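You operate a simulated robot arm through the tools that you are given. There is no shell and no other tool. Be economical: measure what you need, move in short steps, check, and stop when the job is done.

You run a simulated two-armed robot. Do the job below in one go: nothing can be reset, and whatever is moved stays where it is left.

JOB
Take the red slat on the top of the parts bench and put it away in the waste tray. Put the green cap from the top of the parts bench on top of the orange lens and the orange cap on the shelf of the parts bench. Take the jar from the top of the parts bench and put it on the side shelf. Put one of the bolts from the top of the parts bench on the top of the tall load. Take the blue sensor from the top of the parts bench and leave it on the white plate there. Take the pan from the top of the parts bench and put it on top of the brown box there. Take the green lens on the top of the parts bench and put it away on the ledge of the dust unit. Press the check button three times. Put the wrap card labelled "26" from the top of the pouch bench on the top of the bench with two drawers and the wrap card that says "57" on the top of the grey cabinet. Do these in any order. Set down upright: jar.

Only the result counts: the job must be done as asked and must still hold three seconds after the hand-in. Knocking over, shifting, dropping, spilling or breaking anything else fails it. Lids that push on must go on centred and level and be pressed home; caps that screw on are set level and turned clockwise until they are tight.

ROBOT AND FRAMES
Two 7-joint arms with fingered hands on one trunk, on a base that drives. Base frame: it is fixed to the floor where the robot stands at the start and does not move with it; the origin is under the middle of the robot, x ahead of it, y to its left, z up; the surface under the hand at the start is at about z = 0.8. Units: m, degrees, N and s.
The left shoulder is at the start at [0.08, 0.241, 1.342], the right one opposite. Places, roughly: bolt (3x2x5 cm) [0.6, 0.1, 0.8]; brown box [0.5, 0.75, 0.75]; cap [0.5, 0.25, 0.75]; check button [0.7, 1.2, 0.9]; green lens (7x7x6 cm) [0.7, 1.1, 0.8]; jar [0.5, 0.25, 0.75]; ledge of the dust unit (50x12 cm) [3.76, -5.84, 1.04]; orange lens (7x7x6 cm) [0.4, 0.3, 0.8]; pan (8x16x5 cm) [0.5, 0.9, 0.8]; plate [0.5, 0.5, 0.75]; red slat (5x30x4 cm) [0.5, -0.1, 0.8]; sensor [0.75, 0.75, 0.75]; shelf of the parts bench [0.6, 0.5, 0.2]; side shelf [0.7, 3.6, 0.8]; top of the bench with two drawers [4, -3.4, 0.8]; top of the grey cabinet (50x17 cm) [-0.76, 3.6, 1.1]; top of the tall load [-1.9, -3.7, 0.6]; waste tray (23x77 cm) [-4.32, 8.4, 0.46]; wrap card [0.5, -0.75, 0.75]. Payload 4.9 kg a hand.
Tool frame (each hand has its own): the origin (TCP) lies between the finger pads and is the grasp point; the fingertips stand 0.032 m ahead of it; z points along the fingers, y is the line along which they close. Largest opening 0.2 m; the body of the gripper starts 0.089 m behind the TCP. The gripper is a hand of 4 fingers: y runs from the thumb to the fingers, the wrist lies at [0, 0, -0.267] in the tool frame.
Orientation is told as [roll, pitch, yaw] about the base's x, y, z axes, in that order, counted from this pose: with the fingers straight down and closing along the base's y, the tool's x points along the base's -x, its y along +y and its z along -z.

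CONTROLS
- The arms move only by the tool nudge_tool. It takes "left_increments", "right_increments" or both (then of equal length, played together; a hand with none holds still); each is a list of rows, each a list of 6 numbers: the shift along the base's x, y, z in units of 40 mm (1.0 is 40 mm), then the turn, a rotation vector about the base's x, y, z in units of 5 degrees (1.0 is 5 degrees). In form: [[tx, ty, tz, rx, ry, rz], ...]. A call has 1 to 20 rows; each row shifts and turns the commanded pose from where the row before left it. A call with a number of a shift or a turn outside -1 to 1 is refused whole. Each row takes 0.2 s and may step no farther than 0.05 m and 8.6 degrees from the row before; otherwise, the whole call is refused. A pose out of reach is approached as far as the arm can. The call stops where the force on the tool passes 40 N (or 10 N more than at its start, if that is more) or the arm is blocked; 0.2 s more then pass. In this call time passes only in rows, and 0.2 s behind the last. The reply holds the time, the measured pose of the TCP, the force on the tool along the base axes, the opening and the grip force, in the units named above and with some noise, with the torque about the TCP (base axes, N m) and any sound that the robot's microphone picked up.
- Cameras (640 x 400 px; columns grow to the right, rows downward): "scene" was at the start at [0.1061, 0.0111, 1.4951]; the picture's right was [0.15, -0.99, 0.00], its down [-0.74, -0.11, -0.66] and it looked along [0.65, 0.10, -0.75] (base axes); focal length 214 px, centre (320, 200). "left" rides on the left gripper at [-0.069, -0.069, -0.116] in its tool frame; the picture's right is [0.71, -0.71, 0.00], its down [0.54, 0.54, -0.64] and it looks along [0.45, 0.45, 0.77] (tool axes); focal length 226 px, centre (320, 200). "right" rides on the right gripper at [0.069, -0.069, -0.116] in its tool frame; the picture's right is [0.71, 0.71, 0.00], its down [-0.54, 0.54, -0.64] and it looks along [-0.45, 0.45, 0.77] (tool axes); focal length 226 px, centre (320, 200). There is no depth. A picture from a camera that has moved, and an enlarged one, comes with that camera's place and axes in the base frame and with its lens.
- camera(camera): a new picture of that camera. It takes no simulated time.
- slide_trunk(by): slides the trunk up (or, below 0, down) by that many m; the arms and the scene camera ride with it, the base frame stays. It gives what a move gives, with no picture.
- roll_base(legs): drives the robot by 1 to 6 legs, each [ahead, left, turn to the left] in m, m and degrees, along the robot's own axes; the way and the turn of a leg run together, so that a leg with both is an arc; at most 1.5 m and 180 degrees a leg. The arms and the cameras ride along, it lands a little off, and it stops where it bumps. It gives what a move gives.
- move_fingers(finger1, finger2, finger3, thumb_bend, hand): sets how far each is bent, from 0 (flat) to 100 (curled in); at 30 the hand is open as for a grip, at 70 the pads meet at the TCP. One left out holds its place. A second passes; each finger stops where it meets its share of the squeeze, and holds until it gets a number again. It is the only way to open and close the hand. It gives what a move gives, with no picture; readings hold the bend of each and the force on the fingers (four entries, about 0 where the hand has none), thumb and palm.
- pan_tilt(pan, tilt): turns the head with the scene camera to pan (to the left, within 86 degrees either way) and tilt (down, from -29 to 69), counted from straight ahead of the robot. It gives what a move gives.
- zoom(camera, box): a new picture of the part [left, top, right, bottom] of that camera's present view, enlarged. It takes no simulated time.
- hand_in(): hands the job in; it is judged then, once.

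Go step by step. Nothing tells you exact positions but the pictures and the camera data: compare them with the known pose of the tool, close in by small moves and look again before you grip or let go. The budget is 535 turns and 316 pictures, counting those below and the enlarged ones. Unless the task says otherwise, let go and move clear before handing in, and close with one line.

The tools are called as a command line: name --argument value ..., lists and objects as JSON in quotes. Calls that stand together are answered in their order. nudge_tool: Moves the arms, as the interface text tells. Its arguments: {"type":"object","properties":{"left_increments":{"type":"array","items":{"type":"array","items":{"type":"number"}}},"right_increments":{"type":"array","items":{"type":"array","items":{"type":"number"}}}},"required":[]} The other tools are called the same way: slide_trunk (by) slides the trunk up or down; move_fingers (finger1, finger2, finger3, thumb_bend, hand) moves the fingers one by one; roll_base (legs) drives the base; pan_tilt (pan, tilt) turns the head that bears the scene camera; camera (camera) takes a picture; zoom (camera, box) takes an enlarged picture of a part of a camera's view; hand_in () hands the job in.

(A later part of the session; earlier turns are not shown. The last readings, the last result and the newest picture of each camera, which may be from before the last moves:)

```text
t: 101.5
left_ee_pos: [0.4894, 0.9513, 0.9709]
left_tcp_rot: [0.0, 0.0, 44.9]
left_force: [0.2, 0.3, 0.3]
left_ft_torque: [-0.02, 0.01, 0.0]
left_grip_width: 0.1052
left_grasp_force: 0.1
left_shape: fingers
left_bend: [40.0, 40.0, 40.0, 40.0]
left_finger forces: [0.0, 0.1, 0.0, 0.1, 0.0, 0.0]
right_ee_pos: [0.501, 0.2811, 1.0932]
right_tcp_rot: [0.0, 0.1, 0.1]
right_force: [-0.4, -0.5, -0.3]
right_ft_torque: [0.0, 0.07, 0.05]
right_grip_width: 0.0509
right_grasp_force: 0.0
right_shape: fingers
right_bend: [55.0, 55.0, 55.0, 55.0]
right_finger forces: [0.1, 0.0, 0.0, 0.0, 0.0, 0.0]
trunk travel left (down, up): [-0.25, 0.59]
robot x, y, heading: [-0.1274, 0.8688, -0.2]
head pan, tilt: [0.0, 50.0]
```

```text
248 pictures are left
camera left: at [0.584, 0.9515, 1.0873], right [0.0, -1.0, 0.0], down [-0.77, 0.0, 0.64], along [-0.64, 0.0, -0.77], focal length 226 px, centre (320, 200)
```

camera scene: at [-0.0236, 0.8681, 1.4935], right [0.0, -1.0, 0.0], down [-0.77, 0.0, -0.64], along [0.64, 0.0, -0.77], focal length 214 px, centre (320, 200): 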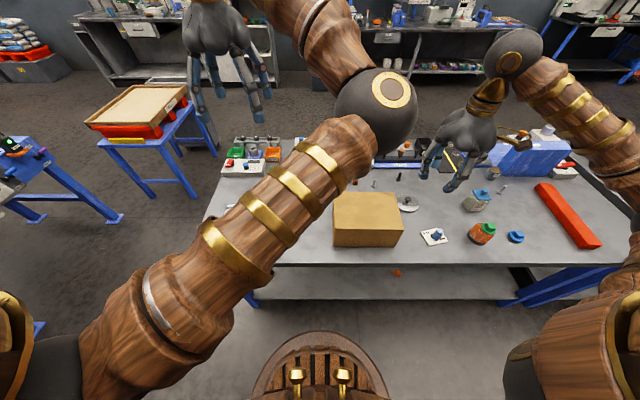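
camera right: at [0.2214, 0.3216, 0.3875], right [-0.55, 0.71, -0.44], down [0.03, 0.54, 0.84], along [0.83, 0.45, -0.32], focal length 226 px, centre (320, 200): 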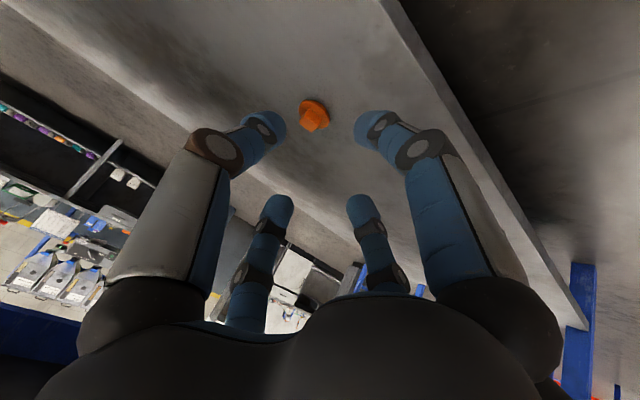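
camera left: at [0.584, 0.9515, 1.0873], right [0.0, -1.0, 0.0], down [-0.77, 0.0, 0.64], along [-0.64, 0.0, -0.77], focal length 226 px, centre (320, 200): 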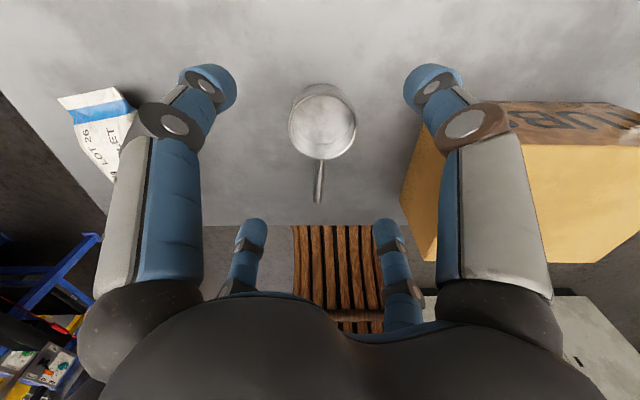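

nudge_tool --left_increments '[[0.05, -0.1, -1, 0, 0, 0], [0, 0, -1, 0, 0, 0], [0, 0, -0.8, 0, 0, 0]]'

camera --camera "left"

```text
t: 102.3
left_ee_pos: [0.4902, 0.9473, 0.8613]
left_tcp_rot: [-0.1, 0.0, 45.0]
left_force: [-0.1, 0.4, 0.1]
left_ft_torque: [0.02, 0.01, -0.04]
left_grip_width: 0.1052
left_grasp_force: 0.1
left_shape: fingers
left_bend: [40.0, 40.0, 40.0, 40.0]
left_finger forces: [0.0, 0.0, 0.1, 0.0, 0.1, 0.1]
right_ee_pos: [0.5011, 0.2818, 1.0927]
right_tcp_rot: [0.0, 0.1, 0.0]
right_force: [0.3, 0.2, -0.5]
right_ft_torque: [0.02, -0.01, 0.0]
right_grip_width: 0.0507
right_grasp_force: 0.0
right_shape: fingers
right_bend: [55.0, 55.0, 55.0, 55.0]
right_finger forces: [0.0, 0.0, 0.0, 0.0, 0.0, 0.0]
trunk travel left (down, up): [-0.25, 0.59]
robot x, y, heading: [-0.1294, 0.8704, -0.0]
head pan, tilt: [0.0, 50.0]
```

```text
247 pictures are left
camera left: at [0.5858, 0.9469, 0.9772], right [0.0, -1.0, 0.0], down [-0.77, 0.0, 0.64], along [-0.64, 0.0, -0.77], focal length 226 px, centre (320, 200)
```

left: 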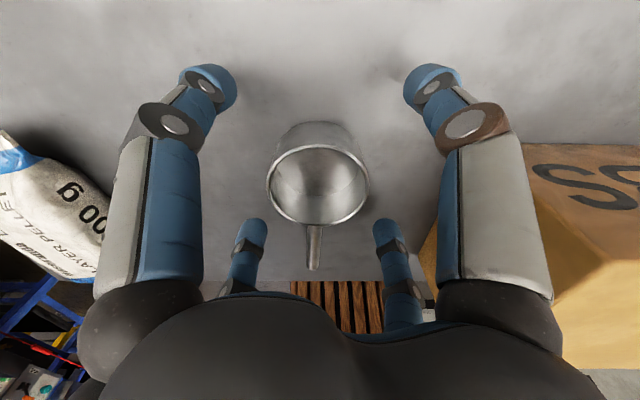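

nudge_tool --left_increments '[[0, 0, -0.3, 0, 0, 0]]'

move_fingers --hand "left" --finger1 60 --finger2 60 --finger3 60 --thumb_bend 60

camera --camera "left"

```text
t: 102.7
left_ee_pos: [0.4904, 0.9472, 0.8483]
left_tcp_rot: [0.0, -0.1, 45.0]
left_force: [-0.3, 0.1, 0.6]
left_ft_torque: [-0.02, 0.0, 0.01]
left_grip_width: 0.1054
left_grasp_force: 0.0
left_shape: fingers
left_bend: [40.0, 40.0, 40.0, 40.0]
left_finger forces: [0.0, 0.0, 0.0, 0.0, 0.0, 0.0]
right_ee_pos: [0.5009, 0.2814, 1.0932]
right_tcp_rot: [-0.1, 0.1, 0.0]
right_force: [0.4, 0.6, 0.3]
right_ft_torque: [-0.03, -0.02, 0.0]
right_grip_width: 0.0506
right_grasp_force: 0.0
right_shape: fingers
right_bend: [55.0, 55.0, 55.0, 55.0]
right_finger forces: [0.1, 0.0, 0.1, 0.0, 0.0, 0.1]
trunk travel left (down, up): [-0.25, 0.59]
robot x, y, heading: [-0.1291, 0.8693, 0.2]
head pan, tilt: [0.0, 50.0]
```

```text
t: 103.7
left_ee_pos: [0.4902, 0.9467, 0.8488]
left_tcp_rot: [0.0, 0.0, 44.8]
left_force: [1.0, -1.4, 1.0]
left_ft_torque: [-0.02, -0.06, 0.01]
left_grip_width: 0.0464
left_grasp_force: 11.9
left_shape: fingers
left_bend: [57.0, 55.0, 56.0, 57.0]
left_finger forces: [4.4, 6.5, 6.0, 0.0, 6.3, 0.1]
right_ee_pos: [0.4993, 0.2811, 1.0912]
right_tcp_rot: [-0.1, 0.1, 0.1]
right_force: [-0.2, 0.0, -0.3]
right_ft_torque: [0.02, -0.02, -0.01]
right_grip_width: 0.0506
right_grasp_force: 0.0
right_shape: fingers
right_bend: [55.0, 55.0, 55.0, 55.0]
right_finger forces: [0.0, 0.0, 0.0, 0.0, 0.0, 0.0]
trunk travel left (down, up): [-0.25, 0.59]
robot x, y, heading: [-0.1264, 0.8703, -0.1]
head pan, tilt: [0.0, 50.0]
```

```text
246 pictures are left
camera left: at [0.5859, 0.9466, 0.9646], right [0.0, -1.0, 0.0], down [-0.77, 0.0, 0.64], along [-0.64, 0.0, -0.77], focal length 226 px, centre (320, 200)
```

left: 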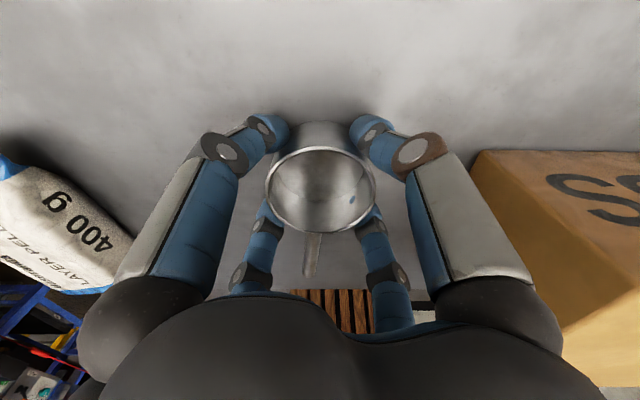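

nudge_tool --left_increments '[[0, 0, 0.5, 0, 0, 0], [0, 0, 1, 0, 0, 0], [0, 0, 1, 0, 0, 0], [0, 0, 1, 0, 0, 0], [0, 0, 1, 0, 0, 0]]'

camera --camera "left"

zoom --camera "scene" --box '[200, 150, 460, 290]'

```text
t: 104.9
left_ee_pos: [0.4896, 0.9477, 1.0278]
left_tcp_rot: [0.0, 0.0, 44.9]
left_force: [-0.7, 1.0, -0.9]
left_ft_torque: [0.0, -0.05, 0.01]
left_grip_width: 0.046
left_grasp_force: 11.4
left_shape: fingers
left_bend: [57.0, 55.0, 56.0, 57.0]
left_finger forces: [4.3, 6.5, 5.9, 0.0, 6.0, 0.0]
right_ee_pos: [0.5002, 0.2812, 1.0929]
right_tcp_rot: [0.0, 0.1, 0.1]
right_force: [-0.1, -0.9, 0.4]
right_ft_torque: [0.0, -0.01, -0.02]
right_grip_width: 0.051
right_grasp_force: 0.1
right_shape: fingers
right_bend: [55.0, 55.0, 55.0, 55.0]
right_finger forces: [0.0, 0.0, 0.1, 0.1, 0.1, 0.0]
trunk travel left (down, up): [-0.25, 0.59]
robot x, y, heading: [-0.1296, 0.8707, -0.1]
head pan, tilt: [0.0, 50.0]
```

```text
245 pictures are left
camera left: at [0.5856, 0.947, 1.1436], right [0.0, -1.0, 0.0], down [-0.77, 0.0, 0.64], along [-0.64, 0.0, -0.77], focal length 226 px, centre (320, 200)
```

left: 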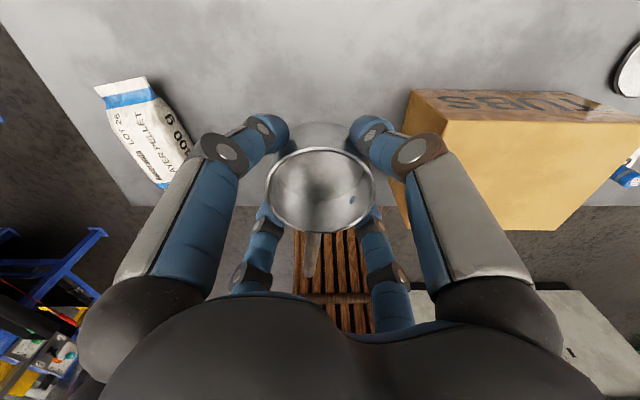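

```text
2.46 times, centred on (330, 220) of scene
camera zoom: at [-0.024, 0.8679, 1.4934], right [0.0, -1.0, 0.0], down [-0.77, 0.0, -0.64], along [0.64, 0.0, -0.77], focal length 528 px, centre (295, 151)
```

zoom: 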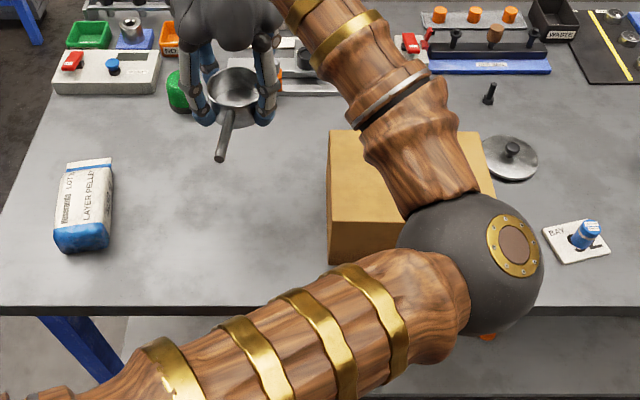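

Pan held. I shift the whole robot right so the pan comes over the box.

roll_base --legs '[[-0.035, -0.23, 0]]'

camera --camera "left"

zoom --camera "scene" --box '[200, 150, 460, 290]'

```text
t: 106.7
left_ee_pos: [0.455, 0.715, 1.0265]
left_tcp_rot: [0.0, 0.0, 44.9]
left_force: [-0.4, 0.5, -1.0]
left_ft_torque: [-0.01, -0.02, -0.01]
left_grip_width: 0.0461
left_grasp_force: 11.6
left_shape: fingers
left_bend: [57.0, 55.0, 56.0, 57.0]
left_finger forces: [4.3, 6.5, 5.8, 0.1, 5.9, 0.0]
right_ee_pos: [0.466, 0.0487, 1.0937]
right_tcp_rot: [-0.1, 0.1, 0.1]
right_force: [0.0, -0.5, 0.5]
right_ft_torque: [-0.03, -0.01, 0.01]
right_grip_width: 0.051
right_grasp_force: 0.1
right_shape: fingers
right_bend: [55.0, 55.0, 55.0, 55.0]
right_finger forces: [0.1, 0.0, 0.0, 0.1, 0.1, 0.0]
trunk travel left (down, up): [-0.25, 0.59]
robot x, y, heading: [-0.1632, 0.6349, -0.1]
head pan, tilt: [0.0, 50.0]
```

```text
243 pictures are left
camera left: at [0.5509, 0.7148, 1.1431], right [0.0, -1.0, 0.0], down [-0.77, 0.0, 0.64], along [-0.64, 0.0, -0.77], focal length 226 px, centre (320, 200)
```

left: 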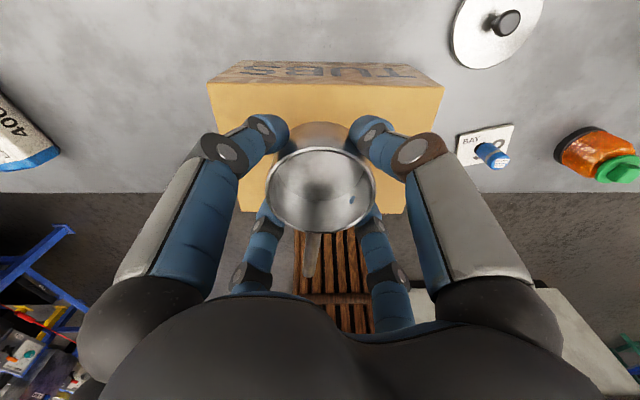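

```text
2.46 times, centred on (330, 220) of scene
camera zoom: at [-0.0587, 0.6365, 1.4935], right [0.0, -1.0, 0.0], down [-0.77, 0.0, -0.64], along [0.64, 0.0, -0.77], focal length 528 px, centre (295, 151)
```

zoom: 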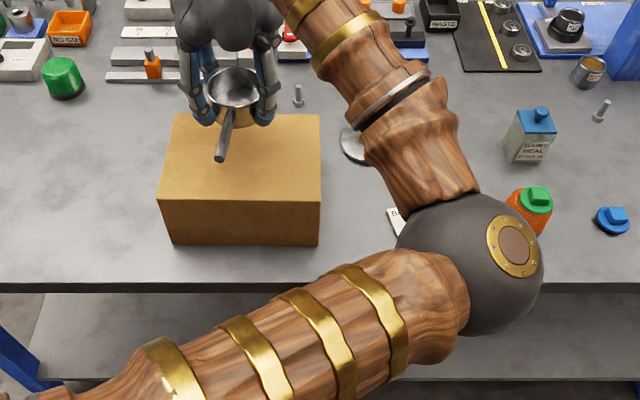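

nudge_tool --left_increments '[[-0.3, -0.1, -0.6, 0, 0, 0], [0, 0, -0.5, 0, 0, 0], [0, 0, -0.3, 0, 0, 0]]'

nudge_tool --left_increments '[[0, 0, -0.15, 0, 0, 0]]'

nudge_tool --left_increments '[[0, 0, -0.12, 0, 0, 0]]'

```text
t: 107.5
left_ee_pos: [0.4429, 0.7106, 0.9712]
left_tcp_rot: [0.0, 0.0, 44.9]
left_force: [-0.1, -0.3, -1.9]
left_ft_torque: [-0.02, -0.03, -0.02]
left_grip_width: 0.0461
left_grasp_force: 11.6
left_shape: fingers
left_bend: [57.0, 55.0, 56.0, 57.0]
left_finger forces: [4.3, 6.4, 5.8, 0.0, 6.0, 0.1]
right_ee_pos: [0.4642, 0.0482, 1.0923]
right_tcp_rot: [0.0, 0.1, 0.0]
right_force: [0.0, -0.4, 0.8]
right_ft_torque: [0.01, -0.01, 0.02]
right_grip_width: 0.0507
right_grasp_force: 0.0
right_shape: fingers
right_bend: [55.0, 55.0, 55.0, 55.0]
right_finger forces: [0.0, 0.0, 0.0, 0.0, 0.1, 0.1]
trunk travel left (down, up): [-0.25, 0.59]
robot x, y, heading: [-0.1662, 0.6351, -0.2]
head pan, tilt: [0.0, 50.0]
```

```text
t: 107.9
left_ee_pos: [0.4427, 0.7095, 0.9694]
left_tcp_rot: [-0.1, -0.1, 44.9]
left_force: [3.3, 1.3, 14.6]
left_ft_torque: [0.09, 0.0, 0.1]
left_grip_width: 0.0463
left_grasp_force: 13.4
left_shape: fingers
left_bend: [57.0, 55.0, 56.0, 58.0]
left_finger forces: [5.6, 7.1, 6.3, 0.0, 7.3, 0.0]
right_ee_pos: [0.4642, 0.0491, 1.0937]
right_tcp_rot: [-0.2, 0.0, 0.0]
right_force: [-0.5, -0.2, 0.0]
right_ft_torque: [0.02, 0.01, -0.03]
right_grip_width: 0.0511
right_grasp_force: 0.0
right_shape: fingers
right_bend: [55.0, 55.0, 55.0, 55.0]
right_finger forces: [0.0, 0.0, 0.0, 0.1, 0.0, 0.0]
trunk travel left (down, up): [-0.25, 0.59]
robot x, y, heading: [-0.1643, 0.64, 0.1]
head pan, tilt: [0.0, 50.0]
```

```text
t: 108.3
left_ee_pos: [0.4423, 0.7109, 0.964]
left_tcp_rot: [-0.2, -0.1, 44.9]
left_force: [4.0, 2.4, 25.6]
left_ft_torque: [0.28, 0.19, 0.15]
left_grip_width: 0.0464
left_grasp_force: 18.4
left_shape: fingers
left_bend: [57.0, 55.0, 56.0, 57.0]
left_finger forces: [5.7, 14.0, 7.0, 0.0, 8.9, 0.0]
right_ee_pos: [0.4624, 0.0495, 1.094]
right_tcp_rot: [-0.1, 0.0, 0.0]
right_force: [-0.1, -0.1, -0.1]
right_ft_torque: [0.0, 0.0, -0.01]
right_grip_width: 0.0509
right_grasp_force: 0.1
right_shape: fingers
right_bend: [55.0, 55.0, 55.0, 55.0]
right_finger forces: [0.1, 0.0, 0.0, 0.0, 0.0, 0.0]
trunk travel left (down, up): [-0.25, 0.59]
robot x, y, heading: [-0.1658, 0.6368, -0.1]
head pan, tilt: [0.0, 50.0]
```

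Resting on the box; ease up slightly and open.

nudge_tool --left_increments '[[0, 0, 0.15, 0, 0, 0]]'

move_fingers --hand "left" --finger1 40 --finger2 40 --finger3 40 --thumb_bend 40

camera --camera "left"

```text
t: 108.7
left_ee_pos: [0.443, 0.7109, 0.964]
left_tcp_rot: [0.2, 0.1, 44.9]
left_force: [0.0, 0.4, -1.6]
left_ft_torque: [-0.03, -0.04, 0.02]
left_grip_width: 0.0461
left_grasp_force: 11.3
left_shape: fingers
left_bend: [57.0, 55.0, 56.0, 58.0]
left_finger forces: [4.4, 6.3, 5.7, 0.0, 5.9, 0.0]
right_ee_pos: [0.465, 0.0487, 1.0922]
right_tcp_rot: [-0.2, 0.3, 0.0]
right_force: [0.3, 0.1, 0.4]
right_ft_torque: [0.01, -0.01, -0.01]
right_grip_width: 0.051
right_grasp_force: 0.1
right_shape: fingers
right_bend: [55.0, 55.0, 55.0, 55.0]
right_finger forces: [0.0, 0.0, 0.0, 0.1, 0.0, 0.0]
trunk travel left (down, up): [-0.25, 0.59]
robot x, y, heading: [-0.1631, 0.6349, -0.3]
head pan, tilt: [0.0, 50.0]
```

```text
t: 109.7
left_ee_pos: [0.443, 0.7116, 0.9678]
left_tcp_rot: [0.0, -0.1, 44.9]
left_force: [-0.2, 0.1, -0.2]
left_ft_torque: [0.01, 0.0, -0.03]
left_grip_width: 0.1052
left_grasp_force: 0.0
left_shape: fingers
left_bend: [40.0, 40.0, 40.0, 40.0]
left_finger forces: [0.0, 0.0, 0.1, 0.0, 0.0, 0.0]
right_ee_pos: [0.4648, 0.0491, 1.0917]
right_tcp_rot: [-0.1, 0.1, 0.0]
right_force: [-1.0, 0.0, -0.3]
right_ft_torque: [0.02, 0.0, 0.02]
right_grip_width: 0.0507
right_grasp_force: 0.1
right_shape: fingers
right_bend: [55.0, 55.0, 55.0, 55.0]
right_finger forces: [0.1, 0.0, 0.1, 0.0, 0.1, 0.0]
trunk travel left (down, up): [-0.25, 0.59]
robot x, y, heading: [-0.1645, 0.6357, -0.1]
head pan, tilt: [0.0, 50.0]
```

```text
241 pictures are left
camera left: at [0.5394, 0.7109, 1.0827], right [0.0, -1.0, 0.0], down [-0.77, 0.0, 0.64], along [-0.64, 0.0, -0.77], focal length 226 px, centre (320, 200)
```

left: 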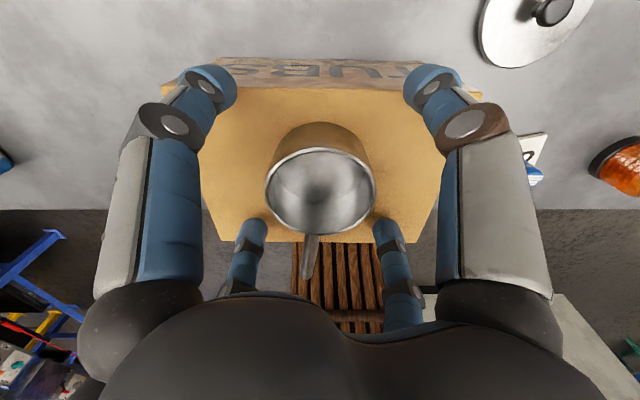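

Pan is on the box. I raise and drive left to get the green lens.

nudge_tool --left_increments '[[0, 0, 1, 0, 0, 0], [0, 0, 1, 0, 0, 0], [0, 0, 1, 0, 0, 0], [0, 0, 1, 0, 0, 0], [0, 0, 1, 0, 0, 0]]'

zoom --camera "scene" --box '[200, 150, 460, 290]'

roll_base --legs '[[0.05, 0.35, 0]]'

nudge_tool --left_increments '[[0.9, 0, 0, 0, 0, 0], [0.9, 0, 0, 0, 0, 0], [0.9, 0, 0, 0, 0, 0], [0.9, 0, 0, 0, 0, 0], [0.9, 0, 0, 0, 0, 0]]'

camera --camera "left"

```text
t: 110.9
left_ee_pos: [0.4435, 0.7124, 1.1676]
left_tcp_rot: [0.1, 0.0, 44.9]
left_force: [0.5, -0.1, -0.2]
left_ft_torque: [0.01, -0.03, -0.04]
left_grip_width: 0.1051
left_grasp_force: 0.3
left_shape: fingers
left_bend: [40.0, 40.0, 40.0, 40.0]
left_finger forces: [0.0, 0.0, 0.1, 0.0, 0.0, 0.0]
right_ee_pos: [0.465, 0.0498, 1.0929]
right_tcp_rot: [-0.1, 0.1, 0.1]
right_force: [0.0, -0.3, -0.1]
right_ft_torque: [0.03, 0.05, -0.01]
right_grip_width: 0.0509
right_grasp_force: 0.1
right_shape: fingers
right_bend: [55.0, 55.0, 55.0, 55.0]
right_finger forces: [0.0, 0.0, 0.1, 0.1, 0.0, 0.1]
trunk travel left (down, up): [-0.25, 0.59]
robot x, y, heading: [-0.1673, 0.633, -0.3]
head pan, tilt: [0.0, 50.0]
```

```text
2.46 times, centred on (330, 220) of scene
camera zoom: at [-0.0594, 0.6364, 1.4934], right [0.0, -1.0, 0.0], down [-0.77, 0.0, -0.64], along [0.64, 0.0, -0.77], focal length 528 px, centre (295, 151)
```

zoom: 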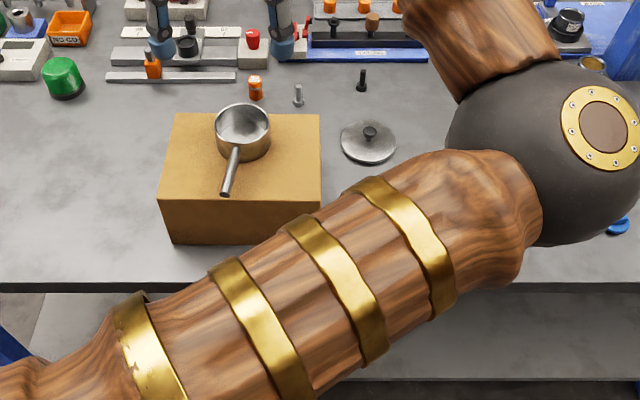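

```text
t: 113.1
left_ee_pos: [0.493, 1.0586, 1.166]
left_tcp_rot: [0.0, 0.0, 45.2]
left_force: [0.7, -0.5, 0.5]
left_ft_torque: [0.0, -0.03, 0.02]
left_grip_width: 0.105
left_grasp_force: 0.0
left_shape: fingers
left_bend: [40.0, 40.0, 40.0, 40.0]
left_finger forces: [0.0, 0.1, 0.0, 0.0, 0.0, 0.0]
right_ee_pos: [0.5181, 0.3962, 1.092]
right_tcp_rot: [-0.1, 0.1, 0.3]
right_force: [0.5, -0.1, -0.6]
right_ft_torque: [0.01, -0.01, 0.02]
right_grip_width: 0.0508
right_grasp_force: 0.0
right_shape: fingers
right_bend: [55.0, 55.0, 55.0, 55.0]
right_finger forces: [0.1, 0.1, 0.1, 0.0, 0.0, 0.0]
trunk travel left (down, up): [-0.25, 0.59]
robot x, y, heading: [-0.1172, 0.9802, 0.5]
head pan, tilt: [0.0, 50.0]
```

```text
t: 114.3
left_ee_pos: [0.6734, 1.0596, 1.1672]
left_tcp_rot: [-0.1, 0.1, 45.2]
left_force: [0.6, 0.8, -0.3]
left_ft_torque: [-0.01, 0.0, 0.01]
left_grip_width: 0.105
left_grasp_force: 0.1
left_shape: fingers
left_bend: [40.0, 40.0, 40.0, 40.0]
left_finger forces: [0.1, 0.0, 0.0, 0.1, 0.0, 0.0]
right_ee_pos: [0.5197, 0.3976, 1.0929]
right_tcp_rot: [0.0, 0.2, 0.3]
right_force: [0.7, 0.0, 0.5]
right_ft_torque: [-0.01, -0.02, -0.03]
right_grip_width: 0.0507
right_grasp_force: 0.2
right_shape: fingers
right_bend: [55.0, 55.0, 55.0, 55.0]
right_finger forces: [0.0, 0.0, 0.0, 0.1, 0.1, 0.0]
trunk travel left (down, up): [-0.25, 0.59]
robot x, y, heading: [-0.1168, 0.9819, 0.1]
head pan, tilt: [0.0, 50.0]
```

```text
239 pictures are left
camera left: at [0.7697, 1.06, 1.2812], right [0.0, -1.0, 0.0], down [-0.77, 0.0, 0.64], along [-0.64, 0.0, -0.77], focal length 226 px, centre (320, 200)
```

left: 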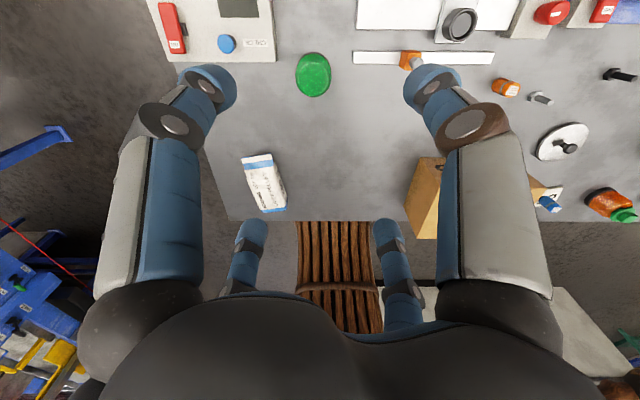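

nudge_tool --left_increments '[[0.05, 0.05, -0.5, 0, 0, -1], [0.05, 0.05, -0.5, 0, 0, -1], [0.05, 0.05, -0.5, 0, 0, -1], [0.05, 0.05, -0.5, 0, 0, -1], [0, 0.05, -0.5, 0, 0, -1], [0, 0.05, -0.5, 0, 0, -1], [0, 0, -0.5, 0, 0, -1], [0, 0, -0.5, 0, 0, -1], [0, 0, -0.5, 0, 0, -1]]'

camera --camera "left"

```text
t: 116.3
left_ee_pos: [0.6815, 1.0732, 0.9857]
left_tcp_rot: [0.0, -0.1, 0.1]
left_force: [0.6, 0.7, 0.9]
left_ft_torque: [0.02, 0.04, 0.02]
left_grip_width: 0.1052
left_grasp_force: 0.0
left_shape: fingers
left_bend: [40.0, 40.0, 40.0, 40.0]
left_finger forces: [0.1, 0.1, 0.0, 0.0, 0.1, 0.1]
right_ee_pos: [0.5184, 0.3974, 1.0927]
right_tcp_rot: [-0.1, 0.2, 0.2]
right_force: [-0.2, -0.8, -0.6]
right_ft_torque: [0.02, -0.01, -0.04]
right_grip_width: 0.0509
right_grasp_force: 0.0
right_shape: fingers
right_bend: [55.0, 55.0, 55.0, 55.0]
right_finger forces: [0.0, 0.0, 0.1, 0.0, 0.0, 0.0]
trunk travel left (down, up): [-0.25, 0.59]
robot x, y, heading: [-0.1136, 0.9803, 0.2]
head pan, tilt: [0.0, 50.0]
```

```text
238 pictures are left
camera left: at [0.749, 1.0039, 1.1012], right [-0.7, -0.71, 0.0], down [-0.54, 0.54, 0.64], along [-0.46, 0.45, -0.77], focal length 226 px, centre (320, 200)
```

left: 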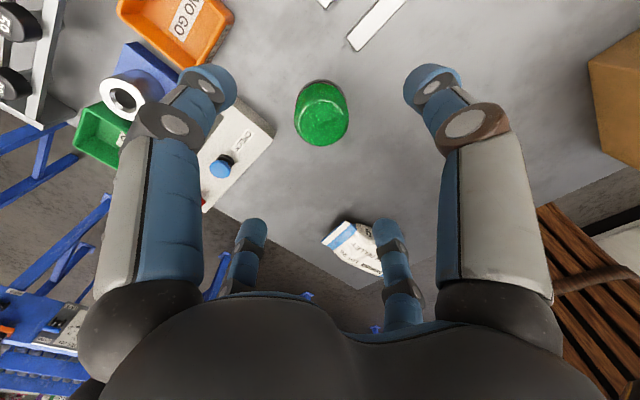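

nudge_tool --left_increments '[[0.1, -0.2, -1, 0, 0, 0], [0, 0, -1, 0, 0, 0]]'

camera --camera "left"

```text
t: 116.9
left_ee_pos: [0.6849, 1.0625, 0.9067]
left_tcp_rot: [0.0, -0.1, 0.4]
left_force: [0.2, 0.4, 0.0]
left_ft_torque: [0.0, 0.02, 0.0]
left_grip_width: 0.1052
left_grasp_force: 0.1
left_shape: fingers
left_bend: [40.0, 40.0, 40.0, 40.0]
left_finger forces: [0.1, 0.0, 0.0, 0.0, 0.1, 0.1]
right_ee_pos: [0.5203, 0.3969, 1.0917]
right_tcp_rot: [-0.1, 0.2, 0.3]
right_force: [0.4, -0.1, -0.4]
right_ft_torque: [0.02, -0.05, -0.02]
right_grip_width: 0.0508
right_grasp_force: 0.2
right_shape: fingers
right_bend: [55.0, 55.0, 55.0, 55.0]
right_finger forces: [0.0, 0.0, 0.1, 0.0, 0.1, 0.0]
trunk travel left (down, up): [-0.25, 0.59]
robot x, y, heading: [-0.1125, 0.9788, 0.2]
head pan, tilt: [0.0, 50.0]
```

```text
237 pictures are left
camera left: at [0.7528, 0.9948, 1.0222], right [-0.7, -0.71, 0.0], down [-0.54, 0.54, 0.64], along [-0.46, 0.45, -0.77], focal length 226 px, centre (320, 200)
```

left: 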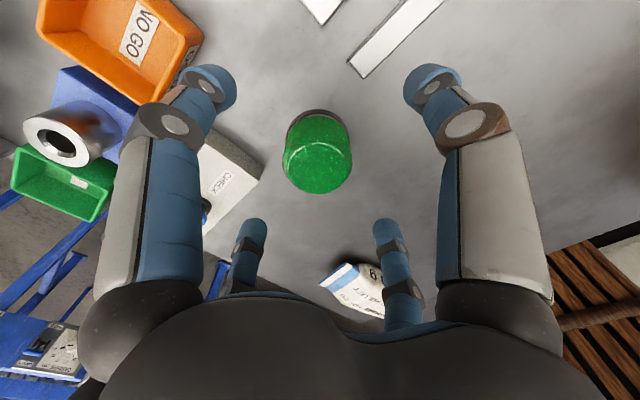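

move_fingers --hand "left" --finger1 44 --finger2 44 --finger3 44 --thumb_bend 44

nudge_tool --left_increments '[[-0.03, 0.07, -0.6, 0, 0, 0], [0, 0, -0.6, 0, 0, 0]]'

camera --camera "left"

```text
t: 117.9
left_ee_pos: [0.6835, 1.0634, 0.9069]
left_tcp_rot: [0.0, 0.0, 0.3]
left_force: [0.1, 0.3, 0.1]
left_ft_torque: [-0.01, 0.0, 0.02]
left_grip_width: 0.0916
left_grasp_force: 0.0
left_shape: fingers
left_bend: [44.0, 44.0, 44.0, 44.0]
left_finger forces: [0.0, 0.0, 0.0, 0.0, 0.0, 0.0]
right_ee_pos: [0.5179, 0.3957, 1.0927]
right_tcp_rot: [-0.2, 0.1, 0.3]
right_force: [0.1, -0.7, 0.2]
right_ft_torque: [-0.02, 0.0, 0.01]
right_grip_width: 0.0508
right_grasp_force: 0.1
right_shape: fingers
right_bend: [55.0, 55.0, 55.0, 55.0]
right_finger forces: [0.1, 0.1, 0.1, 0.1, 0.0, 0.0]
trunk travel left (down, up): [-0.25, 0.59]
robot x, y, heading: [-0.1148, 0.9778, 0.4]
head pan, tilt: [0.0, 50.0]
```

```text
t: 118.5
left_ee_pos: [0.6824, 1.0657, 0.857]
left_tcp_rot: [0.0, 0.0, 0.2]
left_force: [0.8, -0.2, 0.0]
left_ft_torque: [-0.01, -0.05, -0.01]
left_grip_width: 0.0914
left_grasp_force: 0.0
left_shape: fingers
left_bend: [44.0, 44.0, 44.0, 44.0]
left_finger forces: [0.0, 0.1, 0.0, 0.0, 0.0, 0.0]
right_ee_pos: [0.5178, 0.3975, 1.0929]
right_tcp_rot: [-0.1, 0.0, 0.4]
right_force: [0.7, 0.3, 0.4]
right_ft_torque: [0.0, -0.02, 0.01]
right_grip_width: 0.0509
right_grasp_force: 0.0
right_shape: fingers
right_bend: [55.0, 55.0, 55.0, 55.0]
right_finger forces: [0.1, 0.0, 0.0, 0.0, 0.0, 0.1]
trunk travel left (down, up): [-0.25, 0.59]
robot x, y, heading: [-0.1167, 0.981, 0.3]
head pan, tilt: [0.0, 50.0]
```

```text
236 pictures are left
camera left: at [0.7507, 0.9969, 0.9733], right [-0.7, -0.71, 0.0], down [-0.54, 0.54, 0.64], along [-0.46, 0.45, -0.77], focal length 226 px, centre (320, 200)
```

left: 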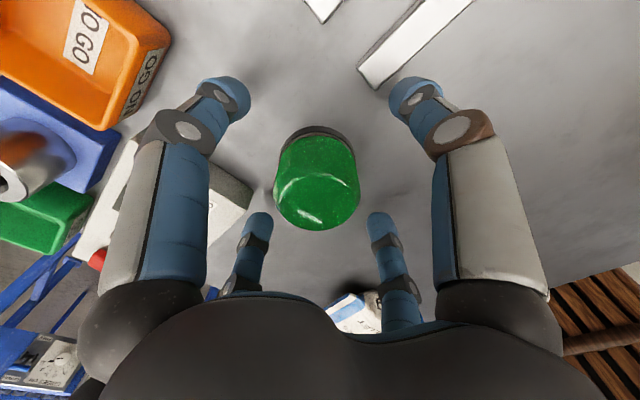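

Lens is centred between the fingers; close on it and lift.

move_fingers --hand "left" --finger1 65 --finger2 65 --finger3 65 --thumb_bend 65

nudge_tool --left_increments '[[0, 0, 0.5, 0, 0, 0], [0, 0, 1, 0, 0, 0], [0, 0, 1, 0, 0, 0]]'

camera --camera "left"

```text
t: 119.5
left_ee_pos: [0.6819, 1.0656, 0.8578]
left_tcp_rot: [0.0, 0.0, 0.3]
left_force: [-0.2, -2.1, 2.6]
left_ft_torque: [-0.05, -0.06, 0.03]
left_grip_width: 0.0372
left_grasp_force: 15.2
left_shape: fingers
left_bend: [59.0, 58.0, 59.0, 61.0]
left_finger forces: [6.7, 7.6, 6.3, 0.0, 10.5, 0.1]
right_ee_pos: [0.5178, 0.3961, 1.0922]
right_tcp_rot: [-0.1, 0.2, 0.3]
right_force: [-0.1, -1.0, -0.9]
right_ft_torque: [0.01, 0.01, 0.02]
right_grip_width: 0.0508
right_grasp_force: 0.2
right_shape: fingers
right_bend: [55.0, 55.0, 55.0, 55.0]
right_finger forces: [0.1, 0.1, 0.0, 0.0, 0.0, 0.0]
trunk travel left (down, up): [-0.25, 0.59]
robot x, y, heading: [-0.1145, 0.9831, 0.1]
head pan, tilt: [0.0, 50.0]
```

```text
t: 120.3
left_ee_pos: [0.6829, 1.0638, 0.9575]
left_tcp_rot: [0.0, 0.2, 0.2]
left_force: [-0.2, -0.6, -0.8]
left_ft_torque: [0.0, -0.02, 0.01]
left_grip_width: 0.0376
left_grasp_force: 14.6
left_shape: fingers
left_bend: [59.0, 58.0, 59.0, 61.0]
left_finger forces: [6.3, 7.8, 6.2, 0.0, 9.8, 0.0]
right_ee_pos: [0.5175, 0.3964, 1.0917]
right_tcp_rot: [0.1, 0.1, 0.3]
right_force: [-0.5, -0.2, 0.4]
right_ft_torque: [0.03, -0.03, 0.0]
right_grip_width: 0.0511
right_grasp_force: 0.0
right_shape: fingers
right_bend: [55.0, 55.0, 55.0, 55.0]
right_finger forces: [0.0, 0.1, 0.1, 0.0, 0.0, 0.0]
trunk travel left (down, up): [-0.25, 0.59]
robot x, y, heading: [-0.1123, 0.9833, 0.2]
head pan, tilt: [0.0, 50.0]
```

```text
235 pictures are left
camera left: at [0.7509, 0.9957, 1.0734], right [-0.7, -0.71, 0.0], down [-0.54, 0.54, 0.64], along [-0.46, 0.45, -0.77], focal length 226 px, centre (320, 200)
```

left: 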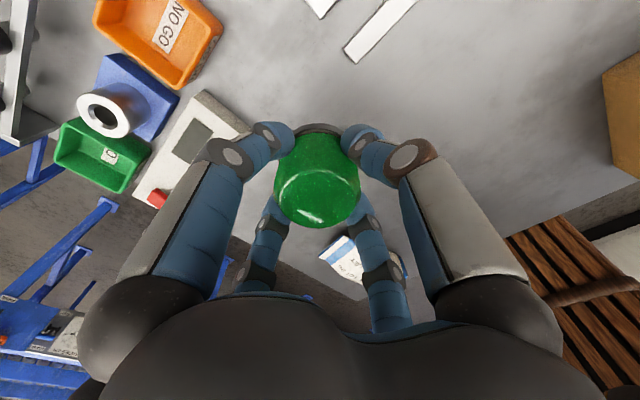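

Lens held. Retract hands high and drive right to the pouch bench.

nudge_tool --left_increments '[[-0.6, 0.2, 0.9, 0, 0, 0], [-0.6, 0.2, 0.9, 0, 0, 0], [-0.6, 0.2, 0.9, 0, 0, 0], [-0.6, 0.2, 0.9, 0, 0, 0], [-0.6, 0.2, 0.9, 0, 0, 0], [-0.6, 0.2, 0.9, 0, 0, 0]]' --right_increments '[[0, 0.5, 0.5, 0, 0, 0], [0, 0.5, 0.5, 0, 0, 0], [0, 0.5, 0.5, 0, 0, 0], [0, 0.5, 0.5, 0, 0, 0], [0, 0.5, 0.5, 0, 0, 0], [0, 0.5, 0.5, 0, 0, 0]]'

roll_base --legs '[[-0.1, -1.3, 0]]'

pan_tilt --pan -20 --tilt 45

camera --camera "scene"

```text
t: 121.7
left_ee_pos: [0.5373, 1.1148, 1.1757]
left_tcp_rot: [0.0, 0.0, 0.2]
left_force: [-0.7, 0.6, -1.0]
left_ft_torque: [0.01, -0.03, -0.01]
left_grip_width: 0.0374
left_grasp_force: 14.5
left_shape: fingers
left_bend: [59.0, 58.0, 59.0, 61.0]
left_finger forces: [6.3, 7.8, 6.1, 0.1, 9.7, 0.1]
right_ee_pos: [0.5156, 0.5183, 1.2126]
right_tcp_rot: [-0.1, -0.1, 0.3]
right_force: [0.1, -0.1, -0.4]
right_ft_torque: [0.01, -0.05, -0.02]
right_grip_width: 0.051
right_grasp_force: 0.0
right_shape: fingers
right_bend: [55.0, 55.0, 55.0, 55.0]
right_finger forces: [0.0, 0.0, 0.0, 0.1, 0.0, 0.1]
trunk travel left (down, up): [-0.25, 0.59]
robot x, y, heading: [-0.1152, 0.9792, 0.6]
head pan, tilt: [0.0, 50.0]
```

```text
t: 128.2
left_ee_pos: [0.4295, -0.1819, 1.1752]
left_tcp_rot: [0.0, 0.0, -1.6]
left_force: [-1.1, 0.2, -0.6]
left_ft_torque: [0.02, 0.0, 0.0]
left_grip_width: 0.0372
left_grasp_force: 15.4
left_shape: fingers
left_bend: [59.0, 58.0, 59.0, 61.0]
left_finger forces: [6.2, 7.9, 6.1, 0.1, 9.7, 0.1]
right_ee_pos: [0.3895, -0.7768, 1.2117]
right_tcp_rot: [-0.2, 0.2, -1.4]
right_force: [-0.3, 1.0, 0.2]
right_ft_torque: [0.03, 0.03, -0.01]
right_grip_width: 0.0508
right_grasp_force: 0.0
right_shape: fingers
right_bend: [55.0, 55.0, 55.0, 55.0]
right_finger forces: [0.0, 0.1, 0.0, 0.0, 0.1, 0.0]
trunk travel left (down, up): [-0.25, 0.59]
robot x, y, heading: [-0.2287, -0.2962, -1.5]
head pan, tilt: [0.0, 50.0]
```

```text
t: 129.0
left_ee_pos: [0.4304, -0.1829, 1.176]
left_tcp_rot: [0.0, 0.0, -1.5]
left_force: [-0.1, 0.3, -1.3]
left_ft_torque: [-0.03, -0.01, 0.02]
left_grip_width: 0.0371
left_grasp_force: 15.1
left_shape: fingers
left_bend: [59.0, 58.0, 59.0, 61.0]
left_finger forces: [6.3, 7.7, 6.1, 0.0, 9.7, 0.0]
right_ee_pos: [0.3889, -0.7773, 1.2108]
right_tcp_rot: [-0.2, 0.1, -1.5]
right_force: [0.3, 0.5, -0.6]
right_ft_torque: [-0.01, 0.02, -0.02]
right_grip_width: 0.0509
right_grasp_force: 0.0
right_shape: fingers
right_bend: [55.0, 55.0, 55.0, 55.0]
right_finger forces: [0.0, 0.1, 0.0, 0.0, 0.0, 0.1]
trunk travel left (down, up): [-0.25, 0.59]
robot x, y, heading: [-0.2316, -0.2971, -1.7]
head pan, tilt: [-20.0, 45.0]
```

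```text
234 pictures are left
camera scene: at [-0.1239, -0.3264, 1.5003], right [-0.37, -0.93, 0.0], down [-0.66, 0.26, -0.71], along [0.66, -0.26, -0.71], focal length 214 px, centre (320, 200)
```

scene: 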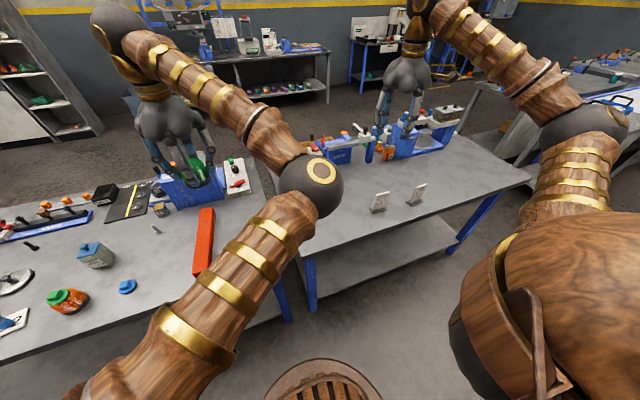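

zoom --camera "scene" --box '[320, 130, 480, 230]'

camera --camera "right"

```text
4.00 times, centred on (400, 180) of scene
camera zoom: at [-0.1239, -0.3264, 1.5003], right [-0.37, -0.93, 0.0], down [-0.66, 0.26, -0.71], along [0.66, -0.26, -0.71], focal length 858 px, centre (0, 280)
```

zoom: 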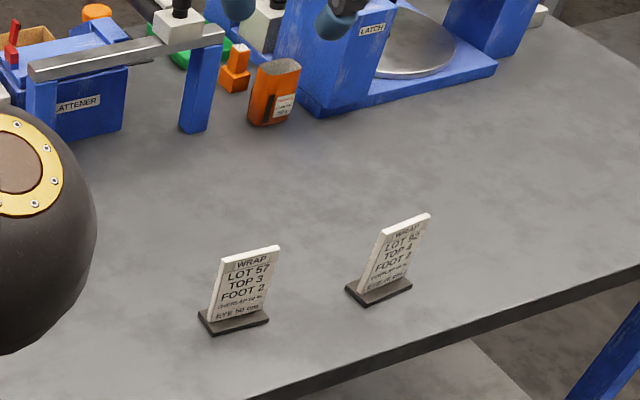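

```text
232 pictures are left
camera right: at [0.32, -0.845, 1.3279], right [-0.69, 0.72, 0.0], down [0.56, 0.53, 0.64], along [0.46, 0.44, -0.77], focal length 226 px, centre (320, 200)
```

right: 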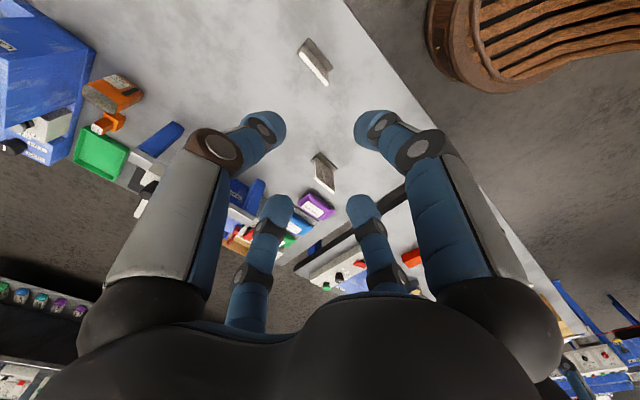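

Cards: LOT 57 at (0.37,-0.80), LOT 92 behind it, and a third (probably LOT 26) at (0.535,-0.63). I move the right hand over the third to read it.

nudge_tool --right_increments '[[0.4, 0.5, -0.6, 0, 0, 0], [0.4, 0.5, -0.6, 0, 0, 0], [0.4, 0.5, -0.6, 0, 0, 0], [0.4, 0.5, -0.6, 0, 0, 0], [0.4, 0.5, -0.6, 0, 0, 0], [0.3, 0.5, -0.6, 0, 0, 0], [0.3, 0.3, -0.6, 0, 0, 0]]'

camera --camera "right"

pan_tilt --pan -5 --tilt 45

camera --camera "scene"

```text
t: 130.6
left_ee_pos: [0.4296, -0.1838, 1.1749]
left_tcp_rot: [-0.1, 0.1, -1.5]
left_force: [0.1, 0.5, -1.5]
left_ft_torque: [0.01, 0.03, -0.03]
left_grip_width: 0.0373
left_grasp_force: 14.9
left_shape: fingers
left_bend: [59.0, 58.0, 59.0, 61.0]
left_finger forces: [6.4, 7.9, 6.1, 0.0, 9.7, 0.0]
right_ee_pos: [0.4955, -0.6461, 1.043]
right_tcp_rot: [-0.1, 0.2, -1.5]
right_force: [-0.1, -0.5, -0.3]
right_ft_torque: [0.0, 0.05, 0.0]
right_grip_width: 0.0507
right_grasp_force: 0.0
right_shape: fingers
right_bend: [55.0, 55.0, 55.0, 55.0]
right_finger forces: [0.0, 0.0, 0.0, 0.1, 0.0, 0.0]
trunk travel left (down, up): [-0.25, 0.59]
robot x, y, heading: [-0.2276, -0.2963, -1.3]
head pan, tilt: [-20.0, 45.0]
```

```text
231 pictures are left
camera right: at [0.4265, -0.7137, 1.1593], right [-0.69, 0.73, 0.0], down [0.56, 0.53, 0.64], along [0.46, 0.44, -0.77], focal length 226 px, centre (320, 200)
```

right: 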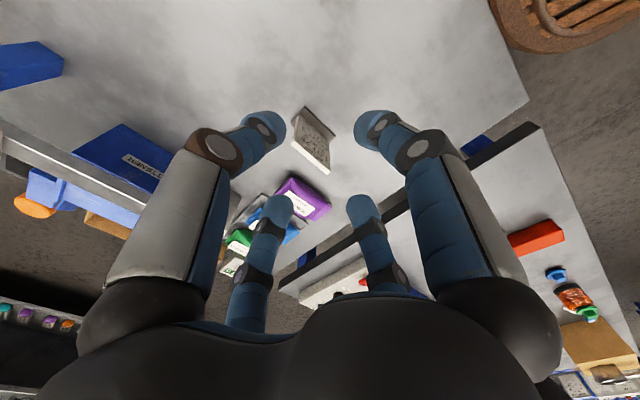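

```text
t: 131.4
left_ee_pos: [0.4306, -0.1825, 1.1744]
left_tcp_rot: [0.0, 0.0, -1.4]
left_force: [0.1, -1.0, -1.8]
left_ft_torque: [-0.02, -0.01, 0.04]
left_grip_width: 0.0373
left_grasp_force: 15.1
left_shape: fingers
left_bend: [59.0, 58.0, 59.0, 61.0]
left_finger forces: [6.2, 7.9, 6.1, 0.1, 9.6, 0.0]
right_ee_pos: [0.4943, -0.6471, 1.0437]
right_tcp_rot: [-0.2, 0.1, -1.6]
right_force: [-0.8, 0.0, 0.0]
right_ft_torque: [-0.01, -0.01, 0.03]
right_grip_width: 0.0509
right_grasp_force: 0.1
right_shape: fingers
right_bend: [55.0, 55.0, 55.0, 55.0]
right_finger forces: [0.0, 0.0, 0.1, 0.0, 0.0, 0.0]
trunk travel left (down, up): [-0.25, 0.59]
robot x, y, heading: [-0.2303, -0.2941, -1.4]
head pan, tilt: [-5.0, 45.0]
```

```text
230 pictures are left
camera scene: at [-0.1191, -0.306, 1.5004], right [-0.11, -0.99, 0.0], down [-0.7, 0.08, -0.71], along [0.7, -0.08, -0.71], focal length 214 px, centre (320, 200)
```

scene: 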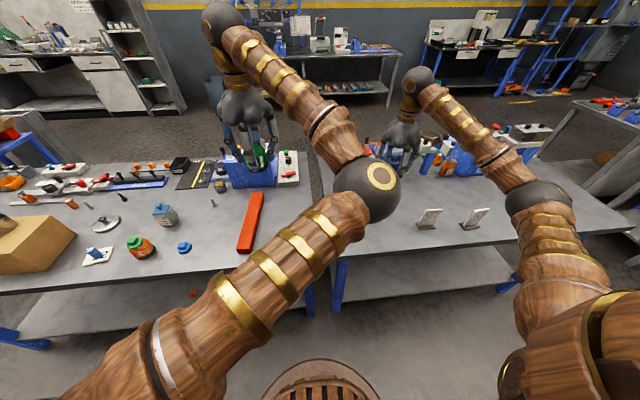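

zoom --camera "right" --box '[270, 80, 370, 200]'

zoom --camera "scene" --box '[340, 130, 500, 250]'

```text
3.33 times, centred on (320, 140) of right
camera zoom: at [0.4252, -0.7141, 1.1605], right [-0.69, 0.72, 0.0], down [0.56, 0.53, 0.64], along [0.46, 0.44, -0.77], focal length 754 px, centre (320, 400)
```

zoom: 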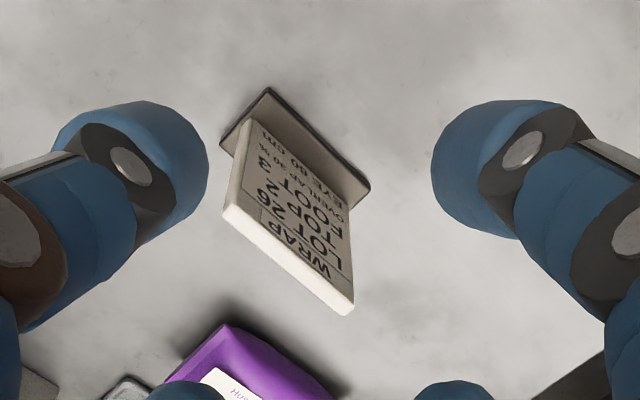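

```text
3.33 times, centred on (420, 190) of scene
camera zoom: at [-0.1191, -0.306, 1.5004], right [-0.11, -0.99, 0.0], down [-0.7, 0.08, -0.71], along [0.7, -0.08, -0.71], focal length 715 px, centre (-13, 233)
```

zoom: 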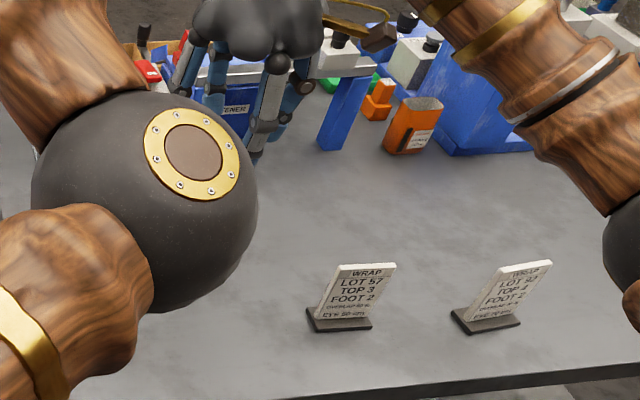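

It is LOT 26, at about (0.54,-0.621), standing nearly upright, top z≈0.89. I'll pinch it across its thickness with the x-fingers.

move_fingers --hand "right" --finger1 48 --finger2 36 --finger3 48 --thumb_bend 36

nudge_tool --right_increments '[[0.4, 0.22, -0.5, 0, 0, 0], [0.4, 0.22, -0.5, 0, 0, 0], [0.37, 0.21, -0.6, 0, 0, 0], [0, 0, -1, 0, 0, 0]]'

camera --camera "right"

```text
t: 132.4
left_ee_pos: [0.4293, -0.183, 1.1764]
left_tcp_rot: [0.0, 0.0, -1.5]
left_force: [-1.1, 0.0, -1.6]
left_ft_torque: [-0.02, 0.01, -0.02]
left_grip_width: 0.0369
left_grasp_force: 15.0
left_shape: fingers
left_bend: [59.0, 58.0, 59.0, 61.0]
left_finger forces: [6.3, 7.8, 6.1, 0.0, 9.7, 0.0]
right_ee_pos: [0.4953, -0.647, 1.0434]
right_tcp_rot: [-0.1, 0.0, -1.5]
right_force: [0.0, -0.5, -0.4]
right_ft_torque: [0.02, 0.01, 0.02]
right_grip_width: 0.0998
right_grasp_force: 0.0
right_shape: fingers
right_bend: [48.0, 36.0, 48.0, 36.0]
right_finger forces: [0.1, 0.1, 0.0, 0.1, 0.0, 0.0]
trunk travel left (down, up): [-0.25, 0.59]
robot x, y, heading: [-0.2295, -0.2945, -1.3]
head pan, tilt: [-5.0, 45.0]
```

```text
t: 133.4
left_ee_pos: [0.4302, -0.1832, 1.1745]
left_tcp_rot: [0.0, 0.2, -1.6]
left_force: [0.7, 0.3, -0.2]
left_ft_torque: [-0.03, 0.01, 0.01]
left_grip_width: 0.0372
left_grasp_force: 14.9
left_shape: fingers
left_bend: [59.0, 58.0, 59.0, 61.0]
left_finger forces: [6.3, 7.9, 6.2, 0.0, 9.6, 0.0]
right_ee_pos: [0.5411, -0.6211, 0.94]
right_tcp_rot: [0.0, 0.3, -1.5]
right_force: [0.3, -0.7, -0.1]
right_ft_torque: [0.03, 0.03, -0.01]
right_grip_width: 0.0998
right_grasp_force: 0.0
right_shape: fingers
right_bend: [48.0, 36.0, 48.0, 36.0]
right_finger forces: [0.0, 0.0, 0.1, 0.1, 0.1, 0.0]
trunk travel left (down, up): [-0.25, 0.59]
robot x, y, heading: [-0.2289, -0.2928, -1.4]
head pan, tilt: [-5.0, 45.0]
```

```text
227 pictures are left
camera right: at [0.4724, -0.6885, 1.0566], right [-0.69, 0.72, 0.0], down [0.56, 0.53, 0.64], along [0.46, 0.44, -0.77], focal length 226 px, centre (320, 200)
```

right: 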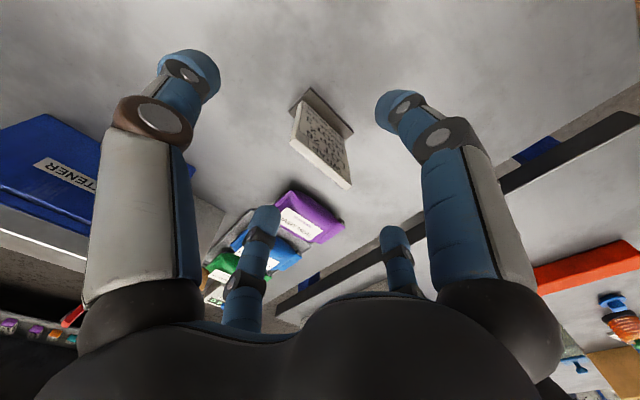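

nudge_tool --right_increments '[[0, 0, -0.8, 0, 0, 0], [0, 0, -0.8, 0, 0, 0]]'

camera --camera "right"

```text
t: 134.0
left_ee_pos: [0.4302, -0.1837, 1.1745]
left_tcp_rot: [0.0, 0.1, -1.5]
left_force: [0.3, -1.1, -1.2]
left_ft_torque: [-0.02, 0.0, 0.02]
left_grip_width: 0.0371
left_grasp_force: 15.1
left_shape: fingers
left_bend: [59.0, 58.0, 59.0, 61.0]
left_finger forces: [6.3, 7.8, 6.1, 0.0, 9.7, 0.0]
right_ee_pos: [0.5405, -0.621, 0.8769]
right_tcp_rot: [-0.1, 0.1, -1.5]
right_force: [0.1, -0.6, 0.5]
right_ft_torque: [0.0, 0.02, 0.05]
right_grip_width: 0.0998
right_grasp_force: 0.0
right_shape: fingers
right_bend: [48.0, 36.0, 48.0, 36.0]
right_finger forces: [0.0, 0.1, 0.0, 0.0, 0.1, 0.0]
trunk travel left (down, up): [-0.25, 0.59]
robot x, y, heading: [-0.2291, -0.2942, -1.6]
head pan, tilt: [-5.0, 45.0]
```

```text
226 pictures are left
camera right: at [0.4705, -0.6878, 0.9928], right [-0.69, 0.73, 0.0], down [0.56, 0.53, 0.64], along [0.46, 0.44, -0.77], focal length 226 px, centre (320, 200)
```

right: 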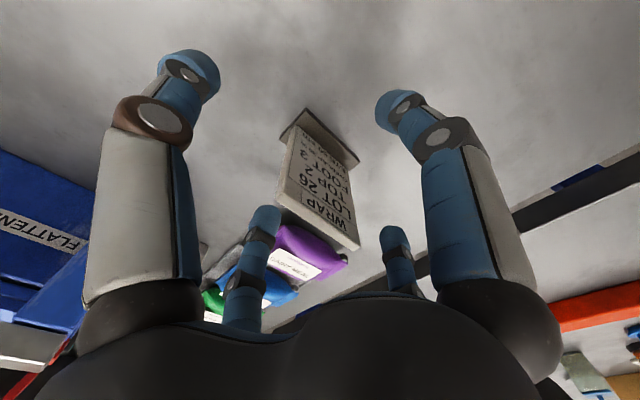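

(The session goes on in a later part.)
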